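You operate a simulated robot arm through the tools that you are given. There is no shell and no other tool.

The job below is to be done with a simulated two-armed robot. You get a single attempt, and the scene is never put back.

## Task
The fridge has gone warm: shut it, stop the alarm and cool it fast at 4 C.
Fine: door shut first; dial on 4; fast cool on till the green lamp lights, then off.

The check looks at the end state, three seconds after you hand in, the way a careful person would. Anything else that was tipped, shoved, dropped, spilled or broken makes it a failure.

## Robot
Two 7-joint arms with two-finger parallel grippers on one trunk that stands fixed in place. Base frame: the origin is at the foot of the trunk, x ahead of it, y to its left, z up. Units: m, degrees, N and s.
The left shoulder is at [0.05, 0.187, 1.16], the right one opposite. With the tool pointing down near the work surface each hand reaches from about 0.1 to 0.62 m from the base axis, measured 20 degrees to its own side. Payload 3.43 kg a hand.
The TCP of each hand is the grasp point between the finger pads, 0.03 m short of the fingertips. In the tool frame z runs along the fingers and y along their closing line. The gripper opens to 0.094 m. The fingers are 0.028 m wide and 0.01 m thick; the gripper's body (0.05 by 0.096 m) begins 0.055 m behind the TCP.
Orientation is that of the tool frame in the base frame, as [roll, pitch, yaw] about the fixed x, y, z axes, in that order (R = Rz(yaw) Ry(pitch) Rx(roll)). With the fingers straight down and closing along the base's y, the tool's x points along the base's -x, its y along +y and its z along -z.

## Interface
- The arms move only by the tool drive_tool. It takes "left_plan", "right_plan" or both (then of equal length, played together; a hand with none holds still); each is a list of rows, each an object (a shift or turn left out is 0, a gripper value left out holds the last) with "rotation": the turn, a rotation vector about the base's x, y, z in units of 45 degrees (1.0 is 45 degrees), a list of three; "offset": the shift along the base's x, y, z in units of 200 mm (1.0 is 200 mm), a list of three; "jaw": the closure, from 0 (fully open) to 1 (shut). In form: [{"rotation": [rx, ry, rz], "offset": [dx, dy, dz], "jaw": jaw}, ...]. A call has 1 to 20 rows; each row is the pose to reach, as a shift and turn from the pose commanded when the call began. A call with a number of a shift or a turn outside -1 to 1 is refused whole. Each row takes 0.2 s and may step no farther than 0.05 m and 8.6 degrees from the row before; otherwise, or with a gripper value out of range, the whole call is refused. Where a pose cannot be reached the arm comes as near as it can. A force on the tool above 40 N (or 10 N above the force at the start of the call, whichever is more), or a blocked arm, ends the call early, and 0.2 s more pass. Each finger travels about 0.153 m/s and halts on what it meets, pressing with about 24 N; the grip force reading is that of the motor and also rises with nothing between the fingers. The clock runs only during rows and for 0.2 s after the last one: add rows that repeat a pose to give the fingers time. The reply holds the time, the measured pose of the TCP, the force on the tool along the base axes, the opening and the grip force, in the units named above and with some noise, with the torque about the TCP (base axes, N m) and any sound that the robot's microphone picked up.
- Cameras (640 x 400 px; columns grow to the right, rows downward): "scene" is now at [0.1402, 0.0393, 1.3311]; the picture's right is [0.45, -0.89, 0.00], its down [-0.44, -0.22, -0.87] and it looks along [0.77, 0.39, -0.50] (base axes); focal length 248 px, centre (320, 200). "left" rides on the left gripper at [0.076, -0.014, -0.102] in its tool frame; the picture's right is [0.18, 0.98, 0.00], its down [-0.75, 0.14, -0.64] and it looks along [-0.63, 0.12, 0.77] (tool axes); focal length 243 px, centre (320, 200). "right" rides on the right gripper at [0.076, 0.014, -0.102] in its tool frame; the picture's right is [-0.18, 0.98, 0.00], its down [-0.75, -0.14, -0.64] and it looks along [-0.63, -0.12, 0.77] (tool axes); focal length 243 px, centre (320, 200). There is no depth. A picture from a camera that has moved, and an enlarged one, comes with that camera's place and axes in the base frame and with its lens.
- get_image(camera): a new picture of that camera. It takes no simulated time.
- lift_body(by): slides the trunk up (or, below 0, down) by that many m; the arms and the scene camera ride with it, the base frame stays. It gives what a move gives, with no picture.
- aim_head(pan, tilt): turns the head with the scene camera to pan (to the left, within 80 degrees either way) and tilt (down, from -29 to 69), counted from straight ahead of the robot. It gives what a move gives.
- zoom(camera, box): a new picture of the part [left, top, right, bottom] of that camera's present view, enlarged. It takes no simulated time.
- job_done(): hands the job in; it is judged then, once.

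Places have to be worked out from the pictures, the camera data and where the tool is seen. Open the grippers and draw the arms clear of the work before you hand the job in, unless the task says otherwise.

The tools are called after ">>>" as a command line: name --argument value ..., lists and objects as JSON in quotes. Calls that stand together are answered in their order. drive_tool: Moves the arms, as the interface text tells. Its arguments: {"type":"object","properties":{"left_plan":{"type":"array","items":{"type":"object","properties":{"rotation":{"type":"array","items":{"type":"number"}},"offset":{"type":"array","items":{"type":"number"}},"jaw":{"type":"number"}}}},"right_plan":{"type":"array","items":{"type":"object","properties":{"rotation":{"type":"array","items":{"type":"number"}},"offset":{"type":"array","items":{"type":"number"}},"jaw":{"type":"number"}}}}},"required":[]} The other tools are called the same way: lift_body (by) moves the trunk up or down; aim_head (pan, tilt) turns the head that bears the scene camera; get_image (camera) takes a picture; zoom (camera, box) takes an enlarged picture of a part of a camera's view; job_done () hands the job in.

At the start:

```text
time_s: 0.0
left_ee_pos: [0.2737, 0.361, 1.1149]
left_tcp_rot: [-179.9, -0.1, 179.9]
left_force: [-0.6, -0.5, 0.2]
left_torque: [0.02, 0.02, -0.03]
left_grip_width: 0.0939
left_gripper_force: 0.0
right_ee_pos: [0.2762, 0.0476, 1.2121]
right_tcp_rot: [-180.0, 0.0, -180.0]
right_force: [0.2, -0.7, -0.2]
right_torque: [-0.01, -0.01, 0.0]
right_grip_width: 0.094
right_gripper_force: 0.1
trunk travel left (down, up): [-0.375, 0.057]
head pan, tilt (commanded): [26.8, 29.9]
```

scene: 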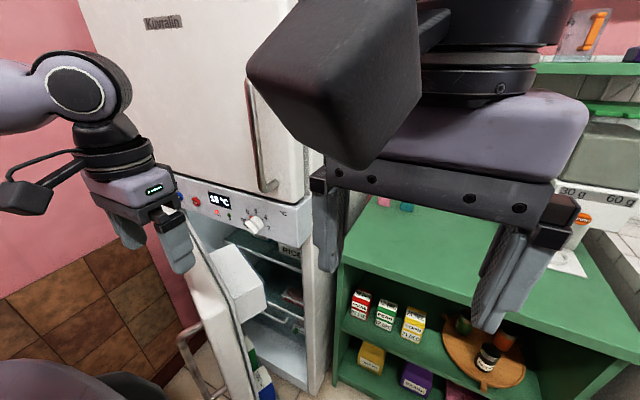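
right: 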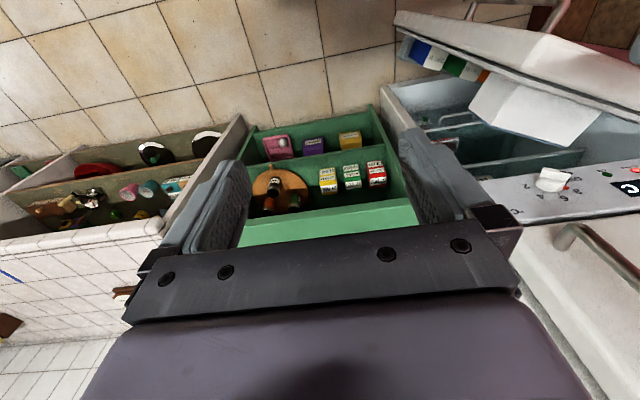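
left: 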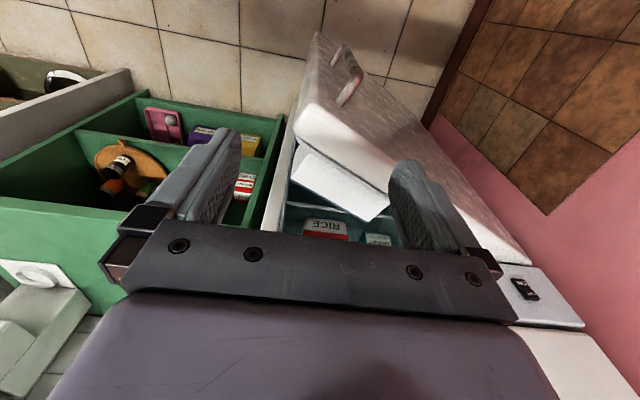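

The scene shows a fridge with a freezer door above, a control panel with a display, buttons and a dial, and the lower door ajar with something white sticking out. I'll enlarge the panel and the door opening to understand them.

>>> zoom --camera "scene" --box '[160, 170, 320, 270]'

>>> zoom --camera "scene" --box '[160, 220, 340, 400]'

>>> zoom --camera "right" --box '[380, 0, 640, 240]'

>>> zoom --camera "left" --box '[240, 20, 580, 330]'

```text
4.00 times, centred on (240, 220) of scene
camera zoom: at [0.1402, 0.0393, 1.3311], right [0.45, -0.89, 0.0], down [-0.44, -0.22, -0.87], along [0.77, 0.39, -0.5], focal length 991 px, centre (640, 120)
```

zoom: 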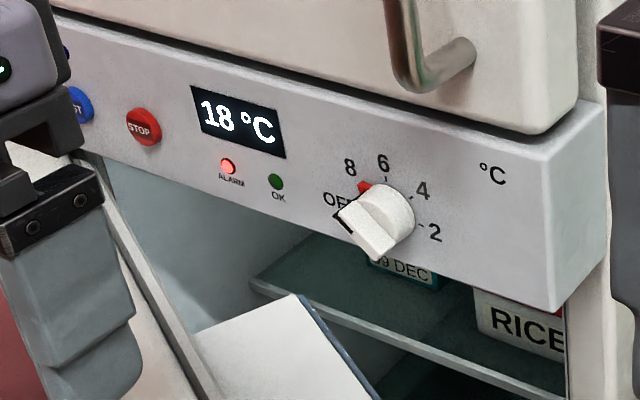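

```text
2.22 times, centred on (250, 310) of scene
camera zoom: at [0.1402, 0.0393, 1.3311], right [0.45, -0.89, 0.0], down [-0.44, -0.22, -0.87], along [0.77, 0.39, -0.5], focal length 551 px, centre (476, -44)
```

zoom: 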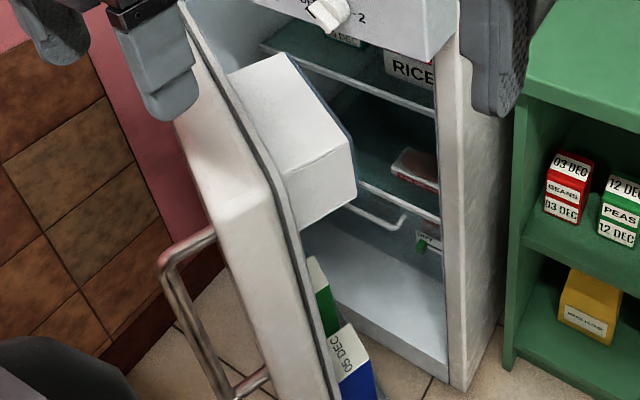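

```text
1.67 times, centred on (510, 120) of right
camera zoom: at [0.2003, 0.0612, 1.3138], right [0.18, 0.98, 0.0], down [0.75, -0.14, 0.64], along [0.63, -0.12, -0.77], focal length 404 px, centre (3, 333)
```

zoom: 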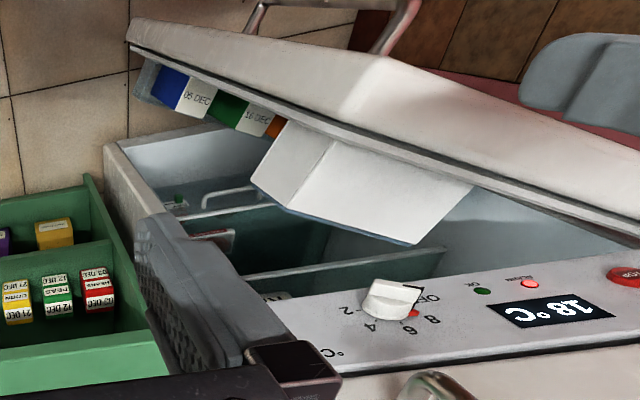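

```text
1.29 times, centred on (410, 175) of left
camera zoom: at [0.1966, 0.3456, 1.2186], right [-0.18, 0.98, 0.0], down [0.75, 0.14, 0.64], along [0.63, 0.12, -0.77], focal length 313 px, centre (204, 232)
```

zoom: 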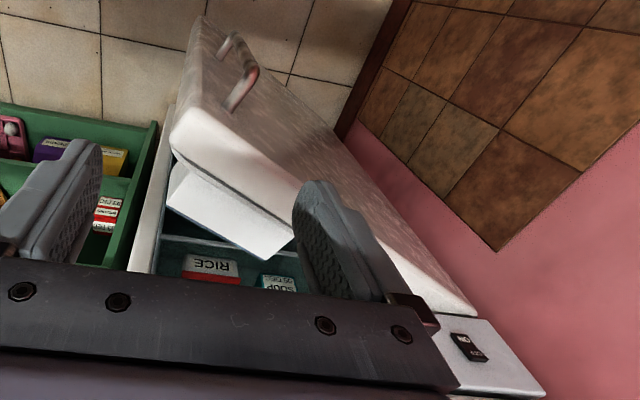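

The panel reads 18 °C with a red alarm lamp, a green OK lamp (dark), STOP and a blue button on the left, and the dial pointing at OFF. Before moving anything I'll look around with the head.

>>> aim_head --pan -20 --tilt 35

>>> get_image --camera "scene"

>>> aim_head --pan 55 --tilt 40

>>> get_image --camera "scene"

```text
time_s: 1.1
left_ee_pos: [0.2731, 0.3607, 1.1142]
left_tcp_rot: [-179.9, 0.0, 180.0]
left_force: [0.9, 0.1, -0.1]
left_torque: [-0.01, -0.03, 0.01]
left_grip_width: 0.0941
left_gripper_force: 0.0
right_ee_pos: [0.2763, 0.0464, 1.2117]
right_tcp_rot: [179.9, 0.0, 180.0]
right_force: [0.6, -0.3, -0.4]
right_torque: [0.07, 0.05, 0.08]
right_grip_width: 0.0941
right_gripper_force: 0.0
trunk travel left (down, up): [-0.375, 0.057]
head pan, tilt (commanded): [-20.0, 35.0]
```

```text
taken
camera scene: at [0.1422, -0.0314, 1.3231], right [-0.34, -0.94, 0.0], down [-0.54, 0.19, -0.82], along [0.77, -0.28, -0.57], focal length 248 px, centre (320, 200)
```

scene: 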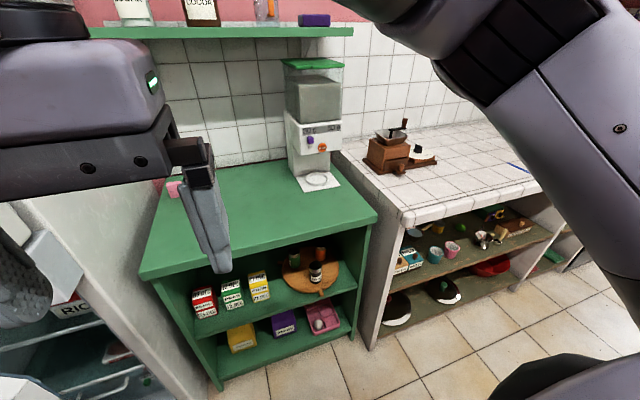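

```text
time_s: 2.6
left_ee_pos: [0.2735, 0.36, 1.1144]
left_tcp_rot: [180.0, 0.0, 179.9]
left_force: [0.1, 0.1, 0.2]
left_torque: [0.02, -0.02, -0.01]
left_grip_width: 0.0942
left_gripper_force: 0.1
right_ee_pos: [0.2753, 0.0464, 1.2126]
right_tcp_rot: [-179.9, 0.0, 180.0]
right_force: [-0.2, 0.1, 0.3]
right_torque: [-0.02, 0.03, -0.04]
right_grip_width: 0.0941
right_gripper_force: 0.1
trunk travel left (down, up): [-0.375, 0.057]
head pan, tilt (commanded): [55.0, 40.0]
```

```text
taken
camera scene: at [0.1082, 0.0681, 1.3156], right [0.82, -0.57, 0.0], down [-0.37, -0.53, -0.77], along [0.44, 0.63, -0.64], focal length 248 px, centre (320, 200)
```

scene: 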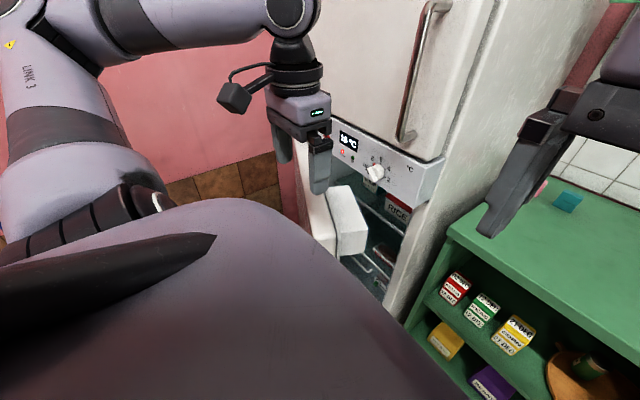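

The right hand hides much of the fridge. I'll swing the right hand away to the right at its present height over open space, and draw the left hand back from the panel.

>>> drive_tool --right_plan '[{"offset": [0, -0.2, 0]}, {"offset": [0, -0.4, 0]}, {"offset": [0, -0.6, 0]}, {"offset": [0, -0.8, 0]}, {"offset": [0, -1.0, 0]}]' --left_plan '[{"offset": [-0.12, -0.08, 0.12]}, {"offset": [-0.24, -0.16, 0.24]}, {"offset": [-0.36, -0.24, 0.36]}, {"offset": [-0.48, -0.32, 0.48]}, {"offset": [-0.5, -0.35, 0.55]}]'

>>> aim_head --pan 40 --tilt 35

>>> get_image --camera "scene"

>>> get_image --camera "left"

>>> get_image --camera "right"

```text
time_s: 3.0
left_ee_pos: [0.2531, 0.347, 1.1353]
left_tcp_rot: [179.9, 0.1, 179.9]
left_force: [1.0, 0.5, -0.8]
left_torque: [-0.01, 0.0, 0.0]
left_grip_width: 0.0942
left_gripper_force: 0.0
right_ee_pos: [0.2791, 0.0147, 1.2068]
right_tcp_rot: [-179.9, 0.0, 178.2]
right_force: [8.0, 15.5, -4.7]
right_torque: [-1.96, 0.59, -1.4]
right_grip_width: 0.0939
right_gripper_force: 0.0
trunk travel left (down, up): [-0.375, 0.057]
head pan, tilt (commanded): [55.0, 40.0]
stopped in row 2 (right hand): the force on the tool passed its limit at 56 N (the readings are from after the stop); the commanded pose is now the measured one
```

```text
time_s: 3.8
left_ee_pos: [0.2528, 0.3466, 1.134]
left_tcp_rot: [-179.9, 0.2, -179.9]
left_force: [0.4, 0.7, -0.7]
left_torque: [0.0, -0.01, 0.0]
left_grip_width: 0.0941
left_gripper_force: 0.0
right_ee_pos: [0.2772, 0.0146, 1.2088]
right_tcp_rot: [179.9, -0.1, 178.6]
right_force: [-0.7, -0.1, 0.9]
right_torque: [-0.02, -0.03, 0.02]
right_grip_width: 0.0939
right_gripper_force: 0.1
trunk travel left (down, up): [-0.375, 0.057]
head pan, tilt (commanded): [40.0, 35.0]
```

```text
taken
camera scene: at [0.1268, 0.0551, 1.3231], right [0.64, -0.77, 0.0], down [-0.44, -0.37, -0.82], along [0.63, 0.53, -0.57], focal length 248 px, centre (320, 200)
```

scene: 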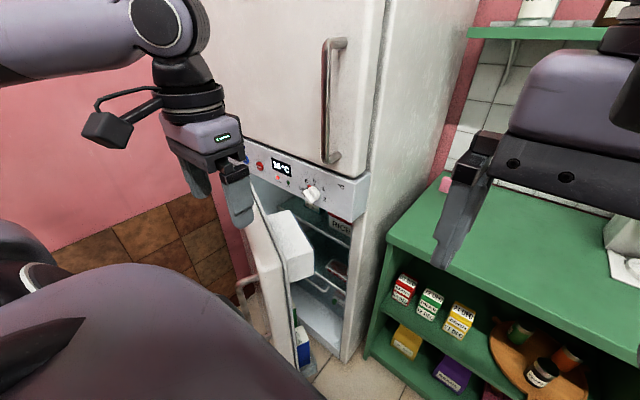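

```text
taken
camera left: at [0.1767, 0.3319, 1.2395], right [-0.18, 0.98, 0.0], down [0.75, 0.14, 0.64], along [0.63, 0.12, -0.77], focal length 243 px, centre (320, 200)
```

left: 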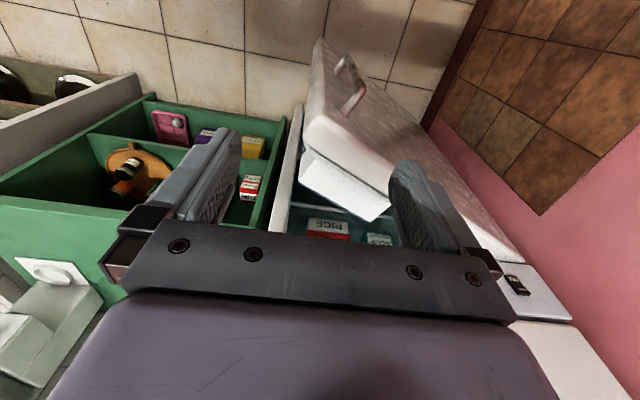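

```text
taken
camera right: at [0.2025, 0.0314, 1.3096], right [0.21, 0.98, 0.0], down [0.75, -0.16, 0.64], along [0.63, -0.13, -0.77], focal length 243 px, centre (320, 200)
```

right: 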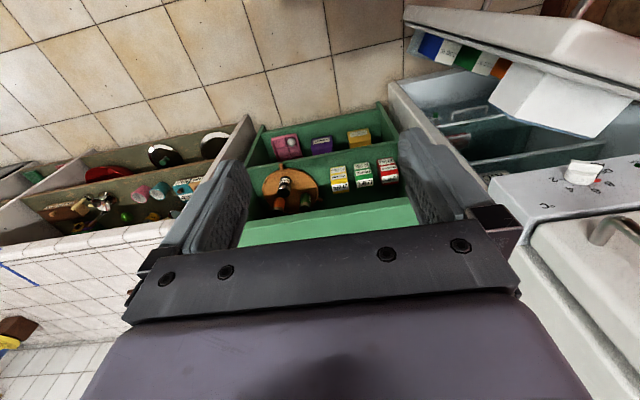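

The right hand touched something near the head (its camera sits right in front of my head), with no scene objects around it. I'll move it forward first, clear of the head, then to the right; nothing in the pictures stands at that height there.

>>> drive_tool --right_plan '[{"offset": [0.2, 0, 0]}, {"offset": [0.4, 0, 0]}, {"offset": [0.5, -0.2, 0]}, {"offset": [0.5, -0.4, 0]}]'

>>> get_image --camera "scene"

```text
time_s: 4.8
left_ee_pos: [0.2531, 0.346, 1.1356]
left_tcp_rot: [179.9, 0.1, -179.9]
left_force: [-0.8, 0.4, 0.3]
left_torque: [0.01, 0.02, 0.02]
left_grip_width: 0.0939
left_gripper_force: 0.1
right_ee_pos: [0.3763, -0.0681, 1.2085]
right_tcp_rot: [180.0, 0.0, 178.7]
right_force: [0.3, 0.4, -1.0]
right_torque: [0.0, 0.0, 0.03]
right_grip_width: 0.094
right_gripper_force: 0.0
trunk travel left (down, up): [-0.375, 0.057]
head pan, tilt (commanded): [40.0, 35.0]
```

```text
taken
camera scene: at [0.1267, 0.0546, 1.3232], right [0.64, -0.77, 0.0], down [-0.44, -0.37, -0.82], along [0.63, 0.53, -0.57], focal length 248 px, centre (320, 200)
```

scene: 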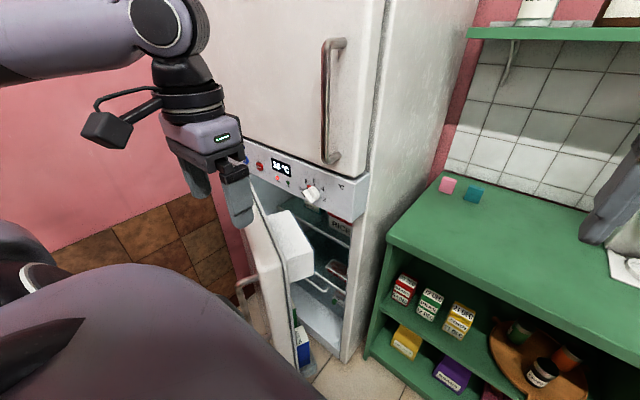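

The right hand is clear now. I'll draw the left hand back and up so that the left end of the panel becomes visible.

>>> drive_tool --left_plan '[{"offset": [-0.15, 0.05, 0.15]}, {"offset": [-0.3, 0.1, 0.3]}, {"offset": [-0.4, 0.15, 0.45]}, {"offset": [-0.5, 0.2, 0.6]}]'

>>> aim_head --pan 38 --tilt 38

>>> get_image --camera "scene"

>>> get_image --camera "left"

```text
time_s: 5.8
left_ee_pos: [0.156, 0.3863, 1.2547]
left_tcp_rot: [180.0, 0.0, 179.9]
left_force: [-0.6, -0.7, 0.3]
left_torque: [0.01, -0.02, -0.04]
left_grip_width: 0.094
left_gripper_force: 0.0
right_ee_pos: [0.3764, -0.0679, 1.2088]
right_tcp_rot: [-180.0, -0.1, 178.6]
right_force: [-0.2, -0.6, 0.3]
right_torque: [0.02, 0.03, -0.02]
right_grip_width: 0.094
right_gripper_force: 0.1
trunk travel left (down, up): [-0.375, 0.057]
head pan, tilt (commanded): [40.0, 35.0]
```

```text
time_s: 6.4
left_ee_pos: [0.1566, 0.3869, 1.255]
left_tcp_rot: [179.9, 0.1, -180.0]
left_force: [-0.3, 1.4, 0.5]
left_torque: [0.03, 0.02, 0.01]
left_grip_width: 0.0939
left_gripper_force: 0.0
right_ee_pos: [0.3775, -0.0683, 1.2092]
right_tcp_rot: [180.0, 0.1, 178.7]
right_force: [-0.3, 0.0, -0.6]
right_torque: [0.03, 0.03, 0.02]
right_grip_width: 0.0938
right_gripper_force: 0.1
trunk travel left (down, up): [-0.375, 0.057]
head pan, tilt (commanded): [38.0, 38.0]
```

```text
taken
camera scene: at [0.1274, 0.0517, 1.3186], right [0.62, -0.79, 0.0], down [-0.48, -0.38, -0.79], along [0.62, 0.49, -0.62], focal length 248 px, centre (320, 200)
```

scene: 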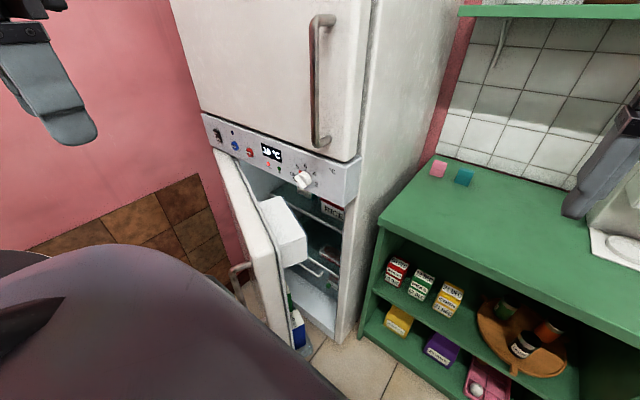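

```text
taken
camera left: at [0.0797, 0.3719, 1.3589], right [-0.18, 0.98, 0.0], down [0.75, 0.14, 0.64], along [0.63, 0.12, -0.77], focal length 243 px, centre (320, 200)
```

left: 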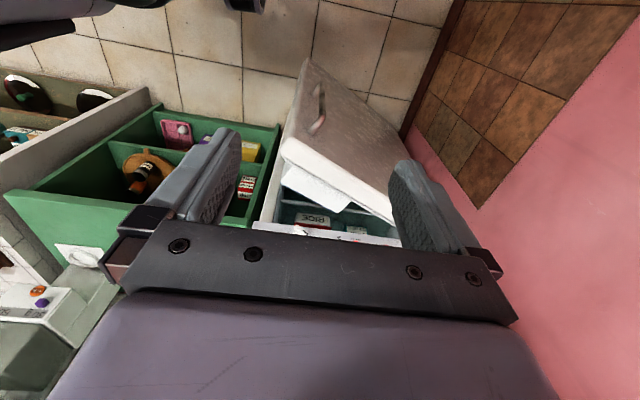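

Now the whole fridge is visible. I'll enlarge the panel and the door region from the scene camera.

>>> zoom --camera "scene" --box '[196, 105, 366, 215]'

>>> zoom --camera "scene" --box '[210, 140, 370, 360]'

>>> zoom --camera "left" --box '[250, 50, 450, 250]'

>>> zoom --camera "scene" --box '[190, 110, 280, 170]'

```text
3.64 times, centred on (281, 160) of scene
camera zoom: at [0.1274, 0.0517, 1.3186], right [0.62, -0.79, 0.0], down [-0.48, -0.38, -0.79], along [0.62, 0.49, -0.62], focal length 901 px, centre (462, 346)
```

zoom: 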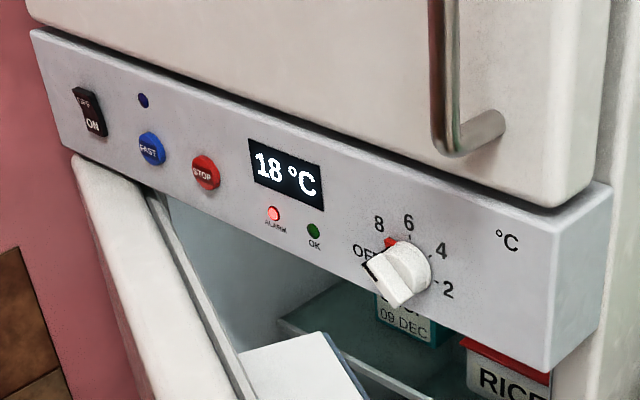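

```text
1.82 times, centred on (290, 250) of scene
camera zoom: at [0.1274, 0.0517, 1.3186], right [0.62, -0.79, 0.0], down [-0.48, -0.38, -0.79], along [0.62, 0.49, -0.62], focal length 450 px, centre (374, 109)
```

zoom: 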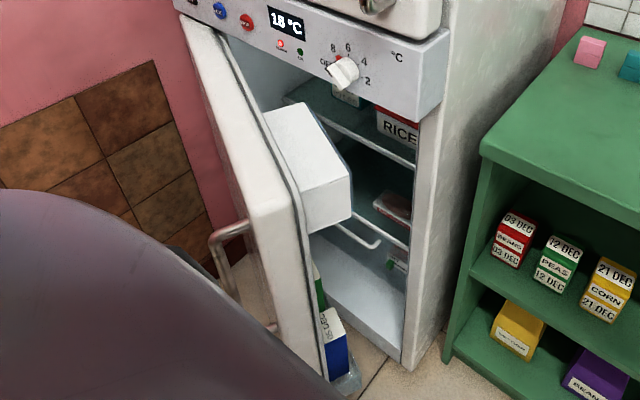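

```text
2.00 times, centred on (350, 150) of left
camera zoom: at [0.0797, 0.3719, 1.3589], right [-0.18, 0.98, 0.0], down [0.75, 0.14, 0.64], along [0.63, 0.12, -0.77], focal length 485 px, centre (260, 300)
```

zoom: 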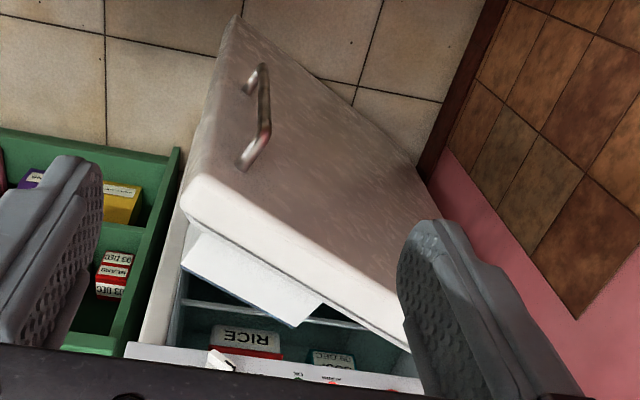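

```text
6.67 times, centred on (235, 140) of scene
camera zoom: at [0.1274, 0.0517, 1.3186], right [0.62, -0.79, 0.0], down [-0.48, -0.38, -0.79], along [0.62, 0.49, -0.62], focal length 1652 px, centre (887, 600)
```

zoom: 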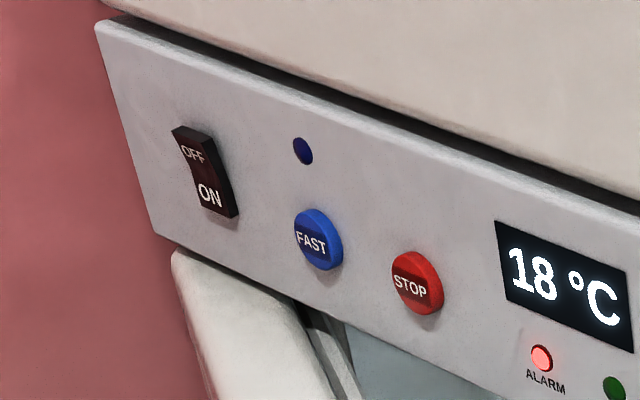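

The panel has an OFF/ON rocker (leave alone), a blue lamp above the FAST button, the red STOP, the display, ALARM/OK lamps and the dial. I need to know whether the white box belongs to the door or blocks it, so I'll turn the right hand's camera toward the opening.

>>> drive_tool --right_plan '[{"rotation": [0, 0, 0.18], "offset": [0, 0.05, 0]}, {"rotation": [0, 0, 0.36], "offset": [0, 0.1, 0]}, {"rotation": [0, 0, 0.54], "offset": [0, 0.15, 0]}, {"rotation": [0, 0, 0.72], "offset": [0, 0.2, 0]}, {"rotation": [0, 0, 0.9], "offset": [0, 0.25, 0]}, {"rotation": [0, 0, 1.0], "offset": [0, 0.3, 0]}]'

>>> get_image --camera "right"

>>> get_image --camera "scene"

```text
time_s: 7.8
left_ee_pos: [0.1556, 0.3871, 1.2541]
left_tcp_rot: [-180.0, 0.1, 180.0]
left_force: [0.6, 0.9, 0.3]
left_torque: [0.0, -0.04, -0.01]
left_grip_width: 0.0941
left_gripper_force: 0.0
right_ee_pos: [0.3772, -0.0055, 1.2083]
right_tcp_rot: [-179.9, 0.0, -136.2]
right_force: [0.7, 0.0, -0.1]
right_torque: [-0.01, 0.0, 0.01]
right_grip_width: 0.0942
right_gripper_force: 0.0
trunk travel left (down, up): [-0.375, 0.057]
head pan, tilt (commanded): [38.0, 38.0]
```

```text
taken
camera right: at [0.3135, -0.0478, 1.3095], right [-0.55, 0.84, 0.0], down [0.64, 0.42, 0.64], along [0.54, 0.35, -0.77], focal length 243 px, centre (320, 200)
```

right: 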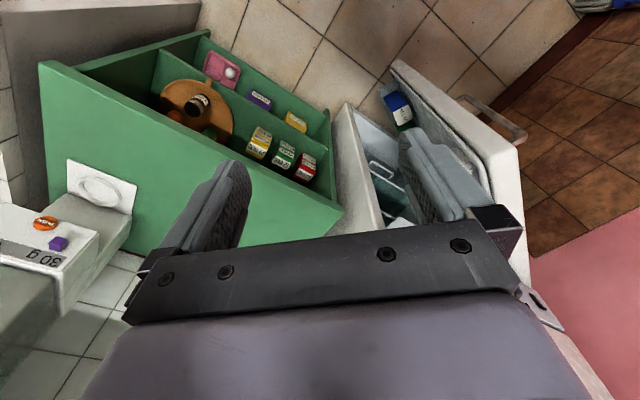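

```text
taken
camera scene: at [0.1274, 0.0518, 1.3185], right [0.62, -0.79, 0.0], down [-0.49, -0.38, -0.79], along [0.62, 0.48, -0.62], focal length 248 px, centre (320, 200)
```

scene: 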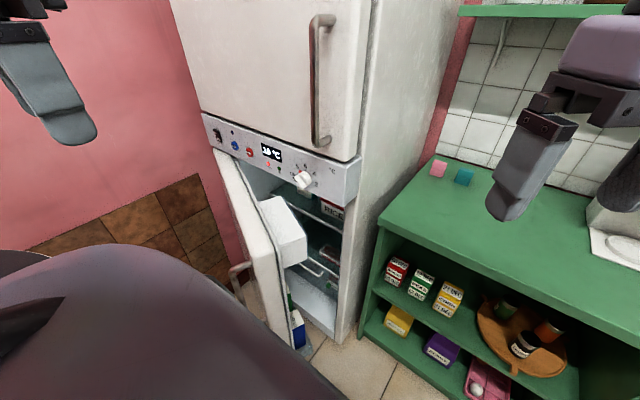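

From the pictures I place the dial knob near (0.505, 0.407, 0.96), the rocker near (0.507, 0.756, 1.00), and the door's free top corner near (0.29, 0.35, 0.94), open about 27°; the white box seems fixed to or standing on the door's inside. I'll lower the trunk by 0.2 m for a flatter look inside; both hands stay clear of the fridge and cabinet.

>>> lift_body --by -0.2

>>> get_image --camera "scene"

>>> get_image --camera "right"

```text
time_s: 10.0
left_ee_pos: [0.1548, 0.3873, 1.0542]
left_tcp_rot: [-180.0, 0.1, 179.9]
left_force: [0.2, -0.1, 0.0]
left_torque: [0.0, 0.0, 0.02]
left_grip_width: 0.0944
left_gripper_force: 0.0
right_ee_pos: [0.3777, -0.0048, 1.0092]
right_tcp_rot: [180.0, 0.0, -136.4]
right_force: [0.3, 0.6, 0.5]
right_torque: [-0.01, 0.03, -0.01]
right_grip_width: 0.0941
right_gripper_force: 0.0
trunk travel left (down, up): [-0.175, 0.257]
head pan, tilt (commanded): [38.0, 38.0]
```

```text
taken
camera scene: at [0.1274, 0.0516, 1.1186], right [0.62, -0.79, 0.0], down [-0.49, -0.38, -0.79], along [0.62, 0.49, -0.62], focal length 248 px, centre (320, 200)
```

scene: 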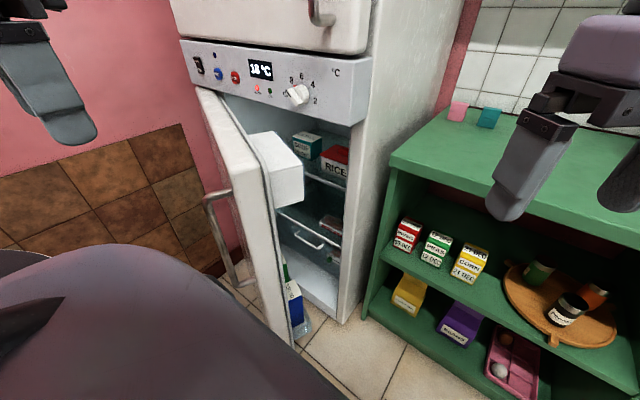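

```text
taken
camera right: at [0.3133, -0.0479, 1.1096], right [-0.54, 0.84, 0.0], down [0.64, 0.42, 0.64], along [0.54, 0.35, -0.77], focal length 243 px, centre (320, 200)
```

right: 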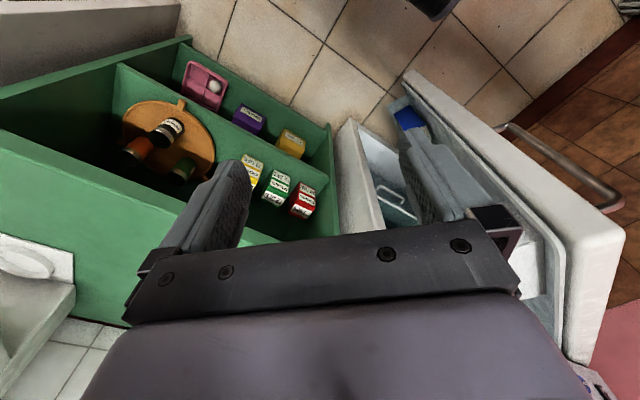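

Clearer now. I'll enlarge the opening to see the white box and the shelves.

>>> zoom --camera "scene" --box '[190, 110, 370, 230]'

>>> zoom --camera "scene" --box '[180, 190, 370, 350]'

>>> zoom --camera "scene" --box '[175, 35, 375, 125]'

```text
3.33 times, centred on (280, 170) of scene
camera zoom: at [0.1274, 0.0516, 1.1186], right [0.62, -0.79, 0.0], down [-0.49, -0.38, -0.79], along [0.62, 0.49, -0.62], focal length 826 px, centre (453, 300)
```

zoom: 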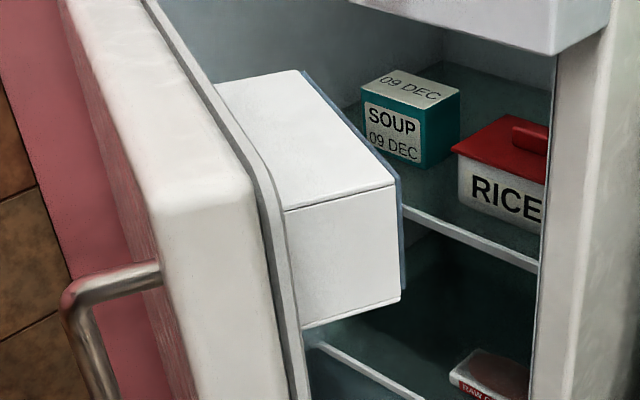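

```text
2.50 times, centred on (275, 270) of scene
camera zoom: at [0.1274, 0.0516, 1.1186], right [0.62, -0.79, 0.0], down [-0.49, -0.38, -0.79], along [0.62, 0.49, -0.62], focal length 620 px, centre (432, 25)
```

zoom: 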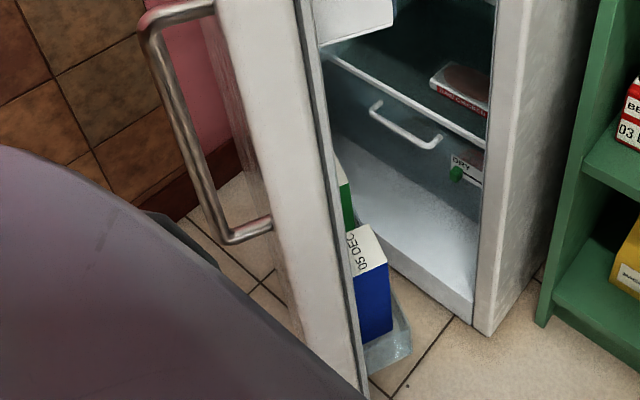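

```text
3.20 times, centred on (275, 80) of scene
camera zoom: at [0.1274, 0.0516, 1.1186], right [0.62, -0.79, 0.0], down [-0.49, -0.38, -0.79], along [0.62, 0.49, -0.62], focal length 793 px, centre (464, 584)
```

zoom: 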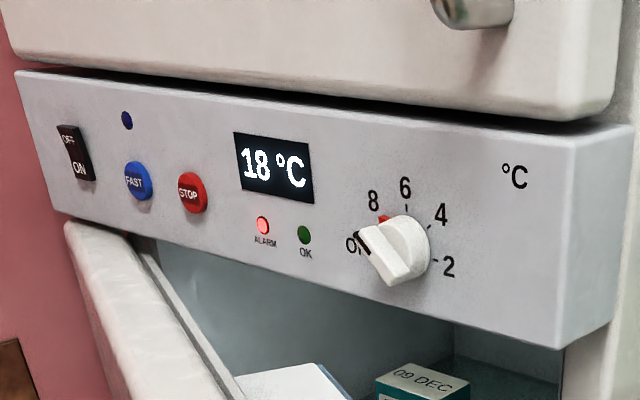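

The white box is a door compartment with a blue clear front; RICE and SOUP stand well back at x≈0.75, so the door should close freely. I'll push the door with closed fingers at y≈0.50, z≈0.86 (left of the handle, below the panel); first I tilt the left hand toward pointing forward.

>>> drive_tool --left_plan '[{"rotation": [0, -0.18, 0], "offset": [0.04, 0.09, -0.04], "jaw": 1}, {"rotation": [0, -0.36, 0], "offset": [0.08, 0.18, -0.08]}, {"rotation": [0, -0.54, 0], "offset": [0.12, 0.27, -0.12]}, {"rotation": [0, -0.72, 0], "offset": [0.16, 0.36, -0.16]}, {"rotation": [0, -0.9, 0], "offset": [0.2, 0.45, -0.2]}, {"rotation": [0, -1.0, 0], "offset": [0.22, 0.5, -0.22]}]'

>>> get_image --camera "scene"

>>> get_image --camera "left"

```text
time_s: 11.4
left_ee_pos: [0.1997, 0.4878, 1.0115]
left_tcp_rot: [180.0, 45.2, 179.8]
left_force: [0.3, -0.6, -0.4]
left_torque: [0.04, 0.03, -0.01]
left_grip_width: 0.0
left_gripper_force: 24.5
right_ee_pos: [0.3778, -0.0056, 1.0084]
right_tcp_rot: [180.0, -0.1, -136.4]
right_force: [1.0, -0.6, -0.4]
right_torque: [0.03, -0.02, 0.0]
right_grip_width: 0.0941
right_gripper_force: 0.2
trunk travel left (down, up): [-0.175, 0.257]
head pan, tilt (commanded): [38.0, 38.0]
```

```text
taken
camera scene: at [0.1274, 0.0517, 1.1186], right [0.62, -0.79, 0.0], down [-0.49, -0.38, -0.79], along [0.62, 0.49, -0.62], focal length 248 px, centre (320, 200)
```

scene: 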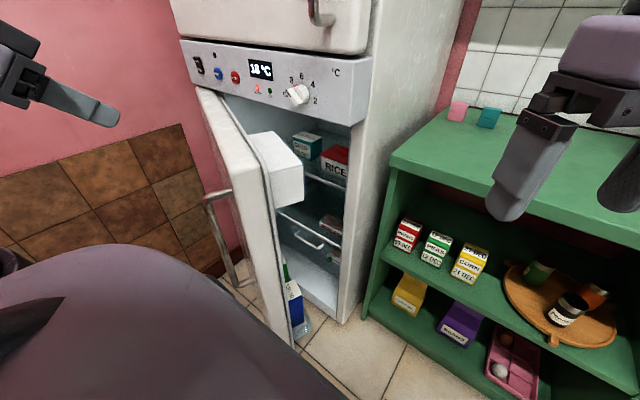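

```text
taken
camera left: at [0.0727, 0.4742, 1.0324], right [-0.13, 0.98, -0.13], down [0.08, 0.14, 0.99], along [0.99, 0.12, -0.09], focal length 243 px, centre (320, 200)
```

left: 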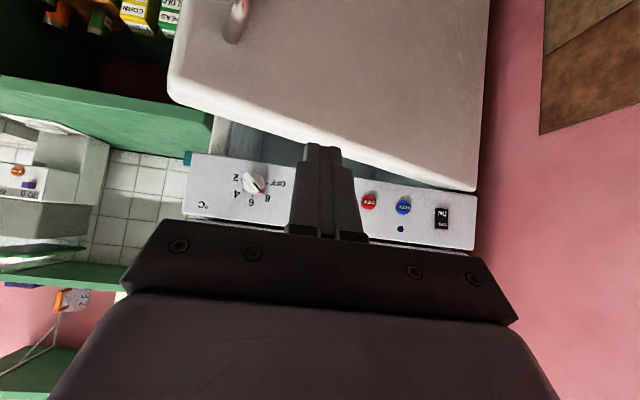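

The left camera now faces the panel squarely (upside down). I'll enlarge the dial and buttons there.

>>> zoom --camera "left" --box '[180, 140, 310, 225]'

>>> zoom --camera "left" --box '[160, 60, 500, 260]'

```text
4.71 times, centred on (245, 182) of left
camera zoom: at [0.0727, 0.4742, 1.0324], right [-0.13, 0.98, -0.13], down [0.08, 0.14, 0.99], along [0.99, 0.12, -0.09], focal length 1142 px, centre (673, 282)
```

zoom: 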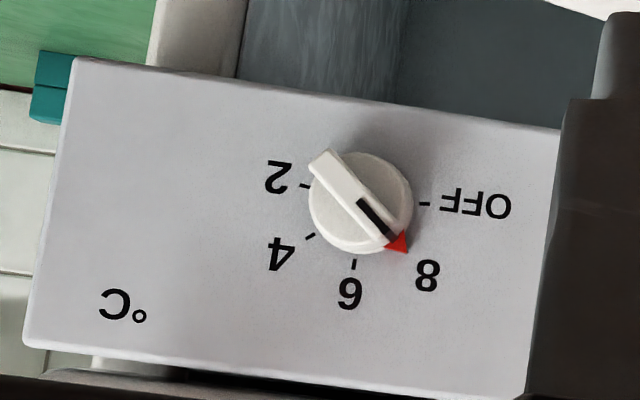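

```text
1.88 times, centred on (330, 160) of left
camera zoom: at [0.0727, 0.4742, 1.0324], right [-0.13, 0.98, -0.13], down [0.08, 0.14, 0.99], along [0.99, 0.12, -0.09], focal length 457 px, centre (301, 275)
```

zoom: 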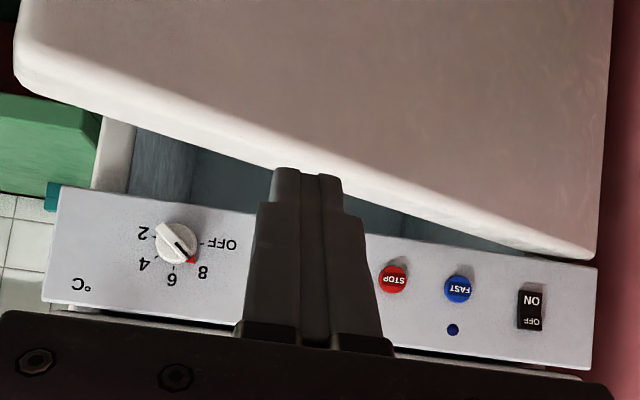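

The red pointer and black bar mark stand at 8, and the scale runs OFF–8–6–4–2 in 45° steps, so the dial needs 90° clockwise later. Now I lower the left fingertips to z≈0.87 in front of the door and advance to just short of it (door face near x≈0.365 at y≈0.5).

>>> drive_tool --left_plan '[{"offset": [0, 0.06, -0.2]}, {"offset": [0, 0.06, -0.4]}, {"offset": [0, 0.06, -0.6]}, {"offset": [0.2, 0.06, -0.62]}, {"offset": [0.4, 0.06, -0.62]}, {"offset": [0.52, 0.06, -0.62]}]'

>>> get_image --camera "scene"

>>> get_image --camera "left"

```text
time_s: 12.8
left_ee_pos: [0.3027, 0.4993, 0.8889]
left_tcp_rot: [-179.9, 45.1, -180.0]
left_force: [0.6, -0.1, -0.6]
left_torque: [0.03, 0.01, -0.01]
left_grip_width: 0.0001
left_gripper_force: 23.7
right_ee_pos: [0.3773, -0.0062, 1.0083]
right_tcp_rot: [179.9, 0.0, -136.4]
right_force: [0.5, 0.5, 0.4]
right_torque: [0.0, 0.0, 0.01]
right_grip_width: 0.094
right_gripper_force: 0.1
trunk travel left (down, up): [-0.175, 0.257]
head pan, tilt (commanded): [38.0, 38.0]
```

```text
taken
camera scene: at [0.1274, 0.0516, 1.1185], right [0.62, -0.79, 0.0], down [-0.49, -0.38, -0.79], along [0.62, 0.49, -0.62], focal length 248 px, centre (320, 200)
```

scene: 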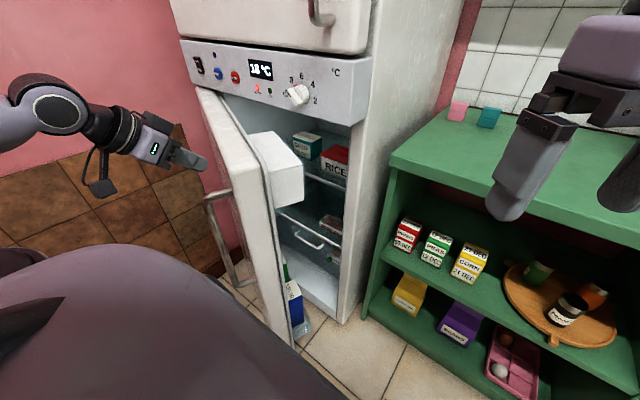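

```text
taken
camera left: at [0.1765, 0.4841, 0.9088], right [-0.13, 0.98, -0.13], down [0.08, 0.14, 0.99], along [0.99, 0.12, -0.09], focal length 243 px, centre (320, 200)
```

left: 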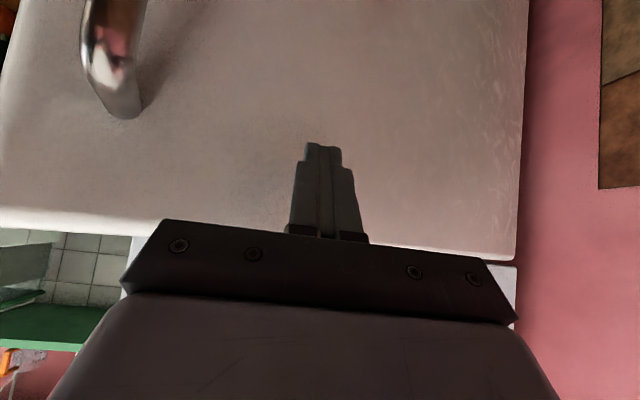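

The fingertips stand just before the door's outer face, left of the handle. I'll push the door slowly forward about 0.14 m and watch.

>>> drive_tool --left_plan '[{"offset": [0.08, 0, 0]}, {"offset": [0.16, 0, 0]}, {"offset": [0.24, 0, 0]}, {"offset": [0.32, 0, 0]}, {"offset": [0.4, 0, 0]}, {"offset": [0.48, 0, 0]}, {"offset": [0.56, 0, 0]}, {"offset": [0.64, 0, 0]}, {"offset": [0.7, 0, 0]}]'

>>> get_image --camera "scene"

```text
time_s: 14.8
left_ee_pos: [0.4459, 0.4993, 0.8847]
left_tcp_rot: [179.9, 45.1, 179.9]
left_force: [0.2, -0.3, 0.4]
left_torque: [-0.02, -0.04, 0.0]
left_grip_width: 0.0
left_gripper_force: 23.2
right_ee_pos: [0.3778, -0.0054, 1.0079]
right_tcp_rot: [-180.0, 0.0, -136.5]
right_force: [0.4, 0.2, -0.1]
right_torque: [0.0, 0.04, 0.03]
right_grip_width: 0.0939
right_gripper_force: 0.1
trunk travel left (down, up): [-0.175, 0.257]
head pan, tilt (commanded): [38.0, 38.0]
```

```text
taken
camera scene: at [0.1274, 0.0517, 1.1185], right [0.62, -0.79, 0.0], down [-0.49, -0.38, -0.79], along [0.62, 0.49, -0.62], focal length 248 px, centre (320, 200)
```

scene: 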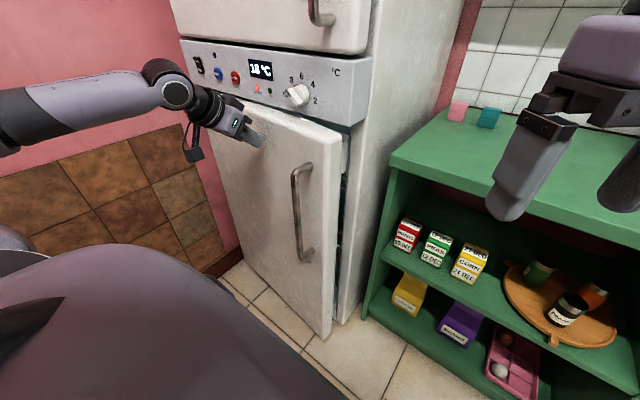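

The door swings easily and is nearly shut. I'll keep pushing in small steps till it seats (the call stops on force).

>>> drive_tool --left_plan '[{"offset": [0.05, 0, 0]}, {"offset": [0.1, 0, 0]}, {"offset": [0.15, 0, 0]}, {"offset": [0.2, 0, 0]}, {"offset": [0.25, 0, 0]}, {"offset": [0.3, 0, 0]}, {"offset": [0.35, 0, 0]}, {"offset": [0.4, 0, 0]}]'

>>> get_image --camera "scene"

>>> get_image --camera "right"

```text
time_s: 16.1
left_ee_pos: [0.4894, 0.4965, 0.8874]
left_tcp_rot: [179.8, 44.2, -180.0]
left_force: [-27.4, -3.6, 9.2]
left_torque: [-0.26, 0.07, -0.11]
left_grip_width: 0.0
left_gripper_force: 24.1
right_ee_pos: [0.3758, -0.0071, 1.0092]
right_tcp_rot: [-179.9, 0.2, -136.4]
right_force: [-1.2, 0.4, 0.5]
right_torque: [-0.01, -0.05, -0.03]
right_grip_width: 0.0941
right_gripper_force: 0.1
trunk travel left (down, up): [-0.175, 0.257]
head pan, tilt (commanded): [38.0, 38.0]
stopped in row 6 (left hand): the force on the tool passed its limit at 54 N (the readings are from after the stop); the commanded pose is now the measured one
```

```text
taken
camera scene: at [0.1245, 0.0506, 1.1193], right [0.62, -0.79, 0.0], down [-0.48, -0.38, -0.79], along [0.62, 0.49, -0.61], focal length 248 px, centre (320, 200)
```

scene: 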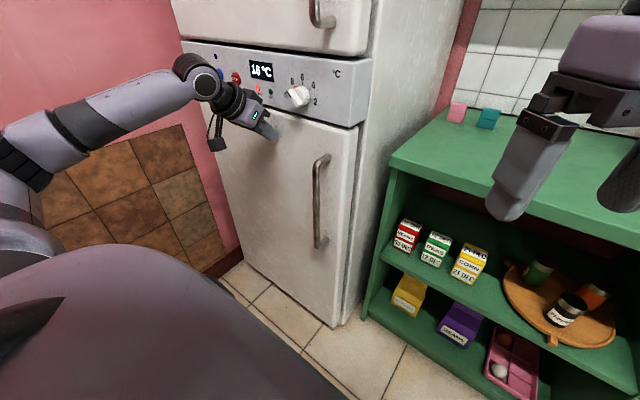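

```text
taken
camera right: at [0.3105, -0.0489, 1.1107], right [-0.54, 0.84, 0.0], down [0.64, 0.42, 0.65], along [0.54, 0.35, -0.76], focal length 243 px, centre (320, 200)
```

right: 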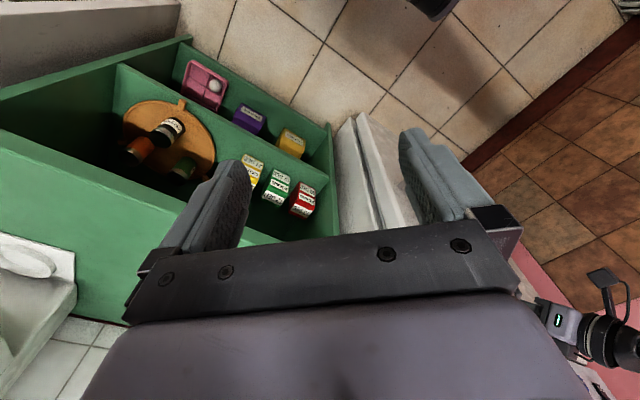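

The door met resistance (about 50 N) and looks shut. I'll check the seam along its free edge and the panel closely.

>>> zoom --camera "scene" --box '[290, 100, 400, 340]'

>>> zoom --camera "right" --box '[320, 90, 480, 240]'

>>> zoom --camera "scene" --box '[175, 35, 375, 155]'

```text
1.67 times, centred on (345, 220) of scene
camera zoom: at [0.1245, 0.0506, 1.1193], right [0.62, -0.79, 0.0], down [-0.48, -0.38, -0.79], along [0.62, 0.49, -0.61], focal length 413 px, centre (278, 167)
```

zoom: 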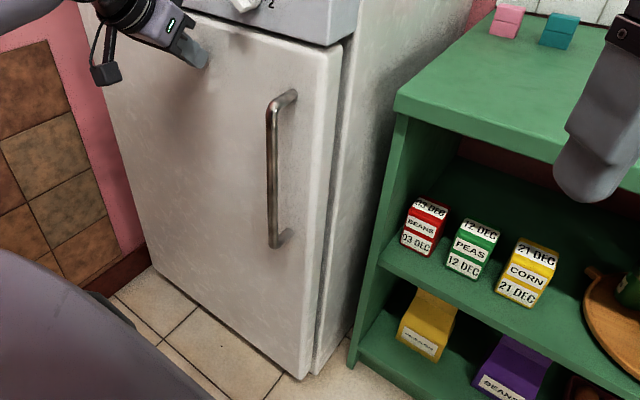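

```text
2.67 times, centred on (400, 165) of right
camera zoom: at [0.3105, -0.0489, 1.1107], right [-0.54, 0.84, 0.0], down [0.64, 0.42, 0.65], along [0.54, 0.35, -0.76], focal length 647 px, centre (107, 293)
```

zoom: 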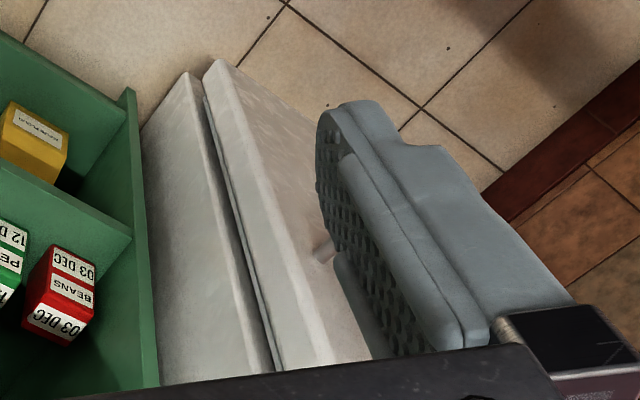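

```text
3.20 times, centred on (275, 95) of scene
camera zoom: at [0.1245, 0.0506, 1.1193], right [0.62, -0.79, 0.0], down [-0.48, -0.38, -0.79], along [0.62, 0.49, -0.61], focal length 793 px, centre (464, 536)
```

zoom: 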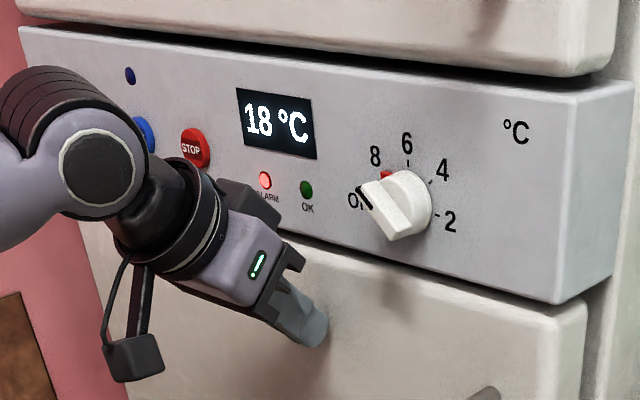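

The seam looks tight and even, with the door face at x≈0.52. I'll back the left hand off slowly and check that the door stays shut.

>>> drive_tool --left_plan '[{"offset": [-0.05, 0, 0]}, {"offset": [-0.15, 0, 0]}, {"offset": [-0.35, 0, 0]}, {"offset": [-0.55, 0, 0]}, {"offset": [-0.75, 0, 0.1]}, {"offset": [-0.9, 0, 0.25]}]'

>>> get_image --camera "scene"

>>> get_image --camera "left"

>>> zoom --camera "right" --box '[320, 90, 480, 240]'

```text
time_s: 17.5
left_ee_pos: [0.3115, 0.4996, 0.9332]
left_tcp_rot: [180.0, 44.1, -179.9]
left_force: [0.9, -0.4, 0.1]
left_torque: [0.0, 0.01, 0.04]
left_grip_width: 0.0
left_gripper_force: 24.1
right_ee_pos: [0.3765, -0.0056, 1.0089]
right_tcp_rot: [179.9, 0.0, -136.4]
right_force: [-0.2, -0.5, -0.2]
right_torque: [0.0, 0.0, -0.01]
right_grip_width: 0.094
right_gripper_force: 0.2
trunk travel left (down, up): [-0.175, 0.257]
head pan, tilt (commanded): [38.0, 38.0]
```

```text
taken
camera scene: at [0.1274, 0.0516, 1.1185], right [0.62, -0.79, 0.0], down [-0.49, -0.38, -0.79], along [0.62, 0.49, -0.62], focal length 248 px, centre (320, 200)
```

scene: 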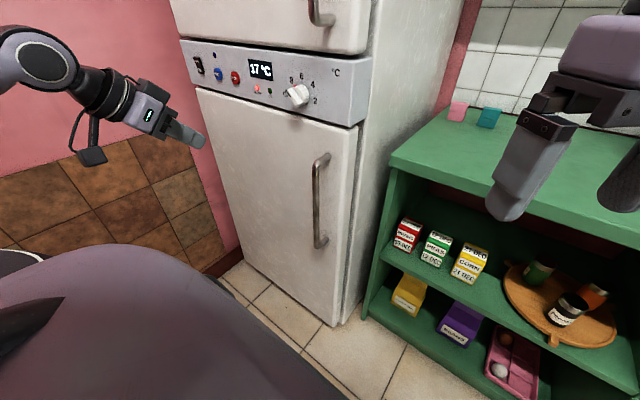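

```text
taken
camera left: at [0.1862, 0.4846, 0.9562], right [-0.13, 0.98, -0.13], down [0.09, 0.14, 0.99], along [0.99, 0.12, -0.11], focal length 243 px, centre (320, 200)
```

left: 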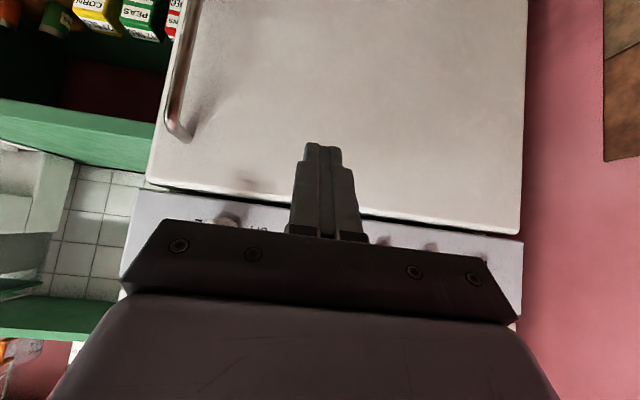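

```text
2.67 times, centred on (400, 165) of right
camera zoom: at [0.3133, -0.0479, 1.1095], right [-0.54, 0.84, 0.0], down [0.64, 0.42, 0.64], along [0.54, 0.35, -0.77], focal length 647 px, centre (107, 293)
```

zoom: 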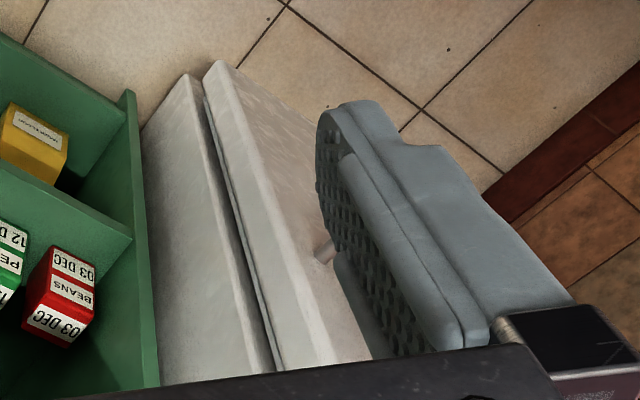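

The display has already dropped to 17 °C and the door stays shut. Triangulating, STOP sits at about (0.523, 0.624, 0.980) and FAST at (0.520, 0.692, 0.980); I'll turn the left hand to horizontal and line it up in front of STOP.

>>> drive_tool --left_plan '[{"rotation": [0, -0.18, 0], "offset": [0.02, 0.1, 0.04]}, {"rotation": [0, -0.36, 0], "offset": [0.05, 0.2, 0.08]}, {"rotation": [0, -0.54, 0], "offset": [0.1, 0.3, 0.12]}, {"rotation": [0, -0.72, 0], "offset": [0.15, 0.4, 0.16]}, {"rotation": [0, -0.9, 0], "offset": [0.2, 0.5, 0.2]}, {"rotation": [0, -1.0, 0], "offset": [0.25, 0.62, 0.235]}]'

>>> get_image --camera "left"

>>> get_image --camera "scene"

```text
time_s: 18.9
left_ee_pos: [0.3647, 0.6212, 0.9812]
left_tcp_rot: [-178.4, 89.3, -178.3]
left_force: [-0.6, 0.3, 0.2]
left_torque: [0.02, -0.01, 0.02]
left_grip_width: 0.0
left_gripper_force: 23.5
right_ee_pos: [0.3779, -0.0066, 1.0096]
right_tcp_rot: [-179.9, 0.0, -136.3]
right_force: [-0.5, 0.2, 0.1]
right_torque: [0.03, -0.02, 0.01]
right_grip_width: 0.0939
right_gripper_force: 0.1
trunk travel left (down, up): [-0.175, 0.257]
head pan, tilt (commanded): [38.0, 38.0]
```

```text
taken
camera left: at [0.2605, 0.6072, 0.9081], right [0.0, 0.98, -0.18], down [-0.63, 0.14, 0.76], along [0.78, 0.12, 0.62], focal length 243 px, centre (320, 200)
```

left: 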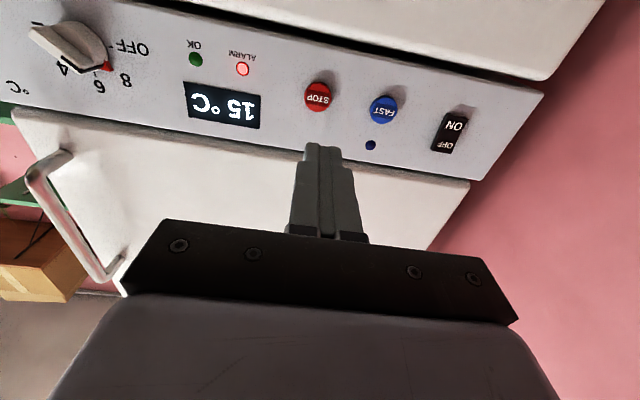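

```text
taken
camera scene: at [0.1274, 0.0516, 1.1186], right [0.62, -0.79, 0.0], down [-0.49, -0.38, -0.79], along [0.62, 0.49, -0.62], focal length 248 px, centre (320, 200)
```

scene: 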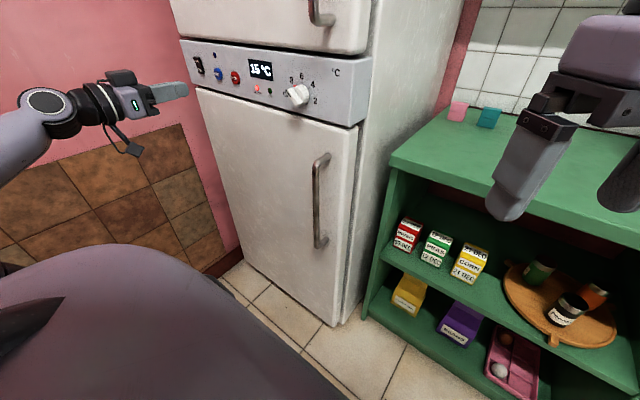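

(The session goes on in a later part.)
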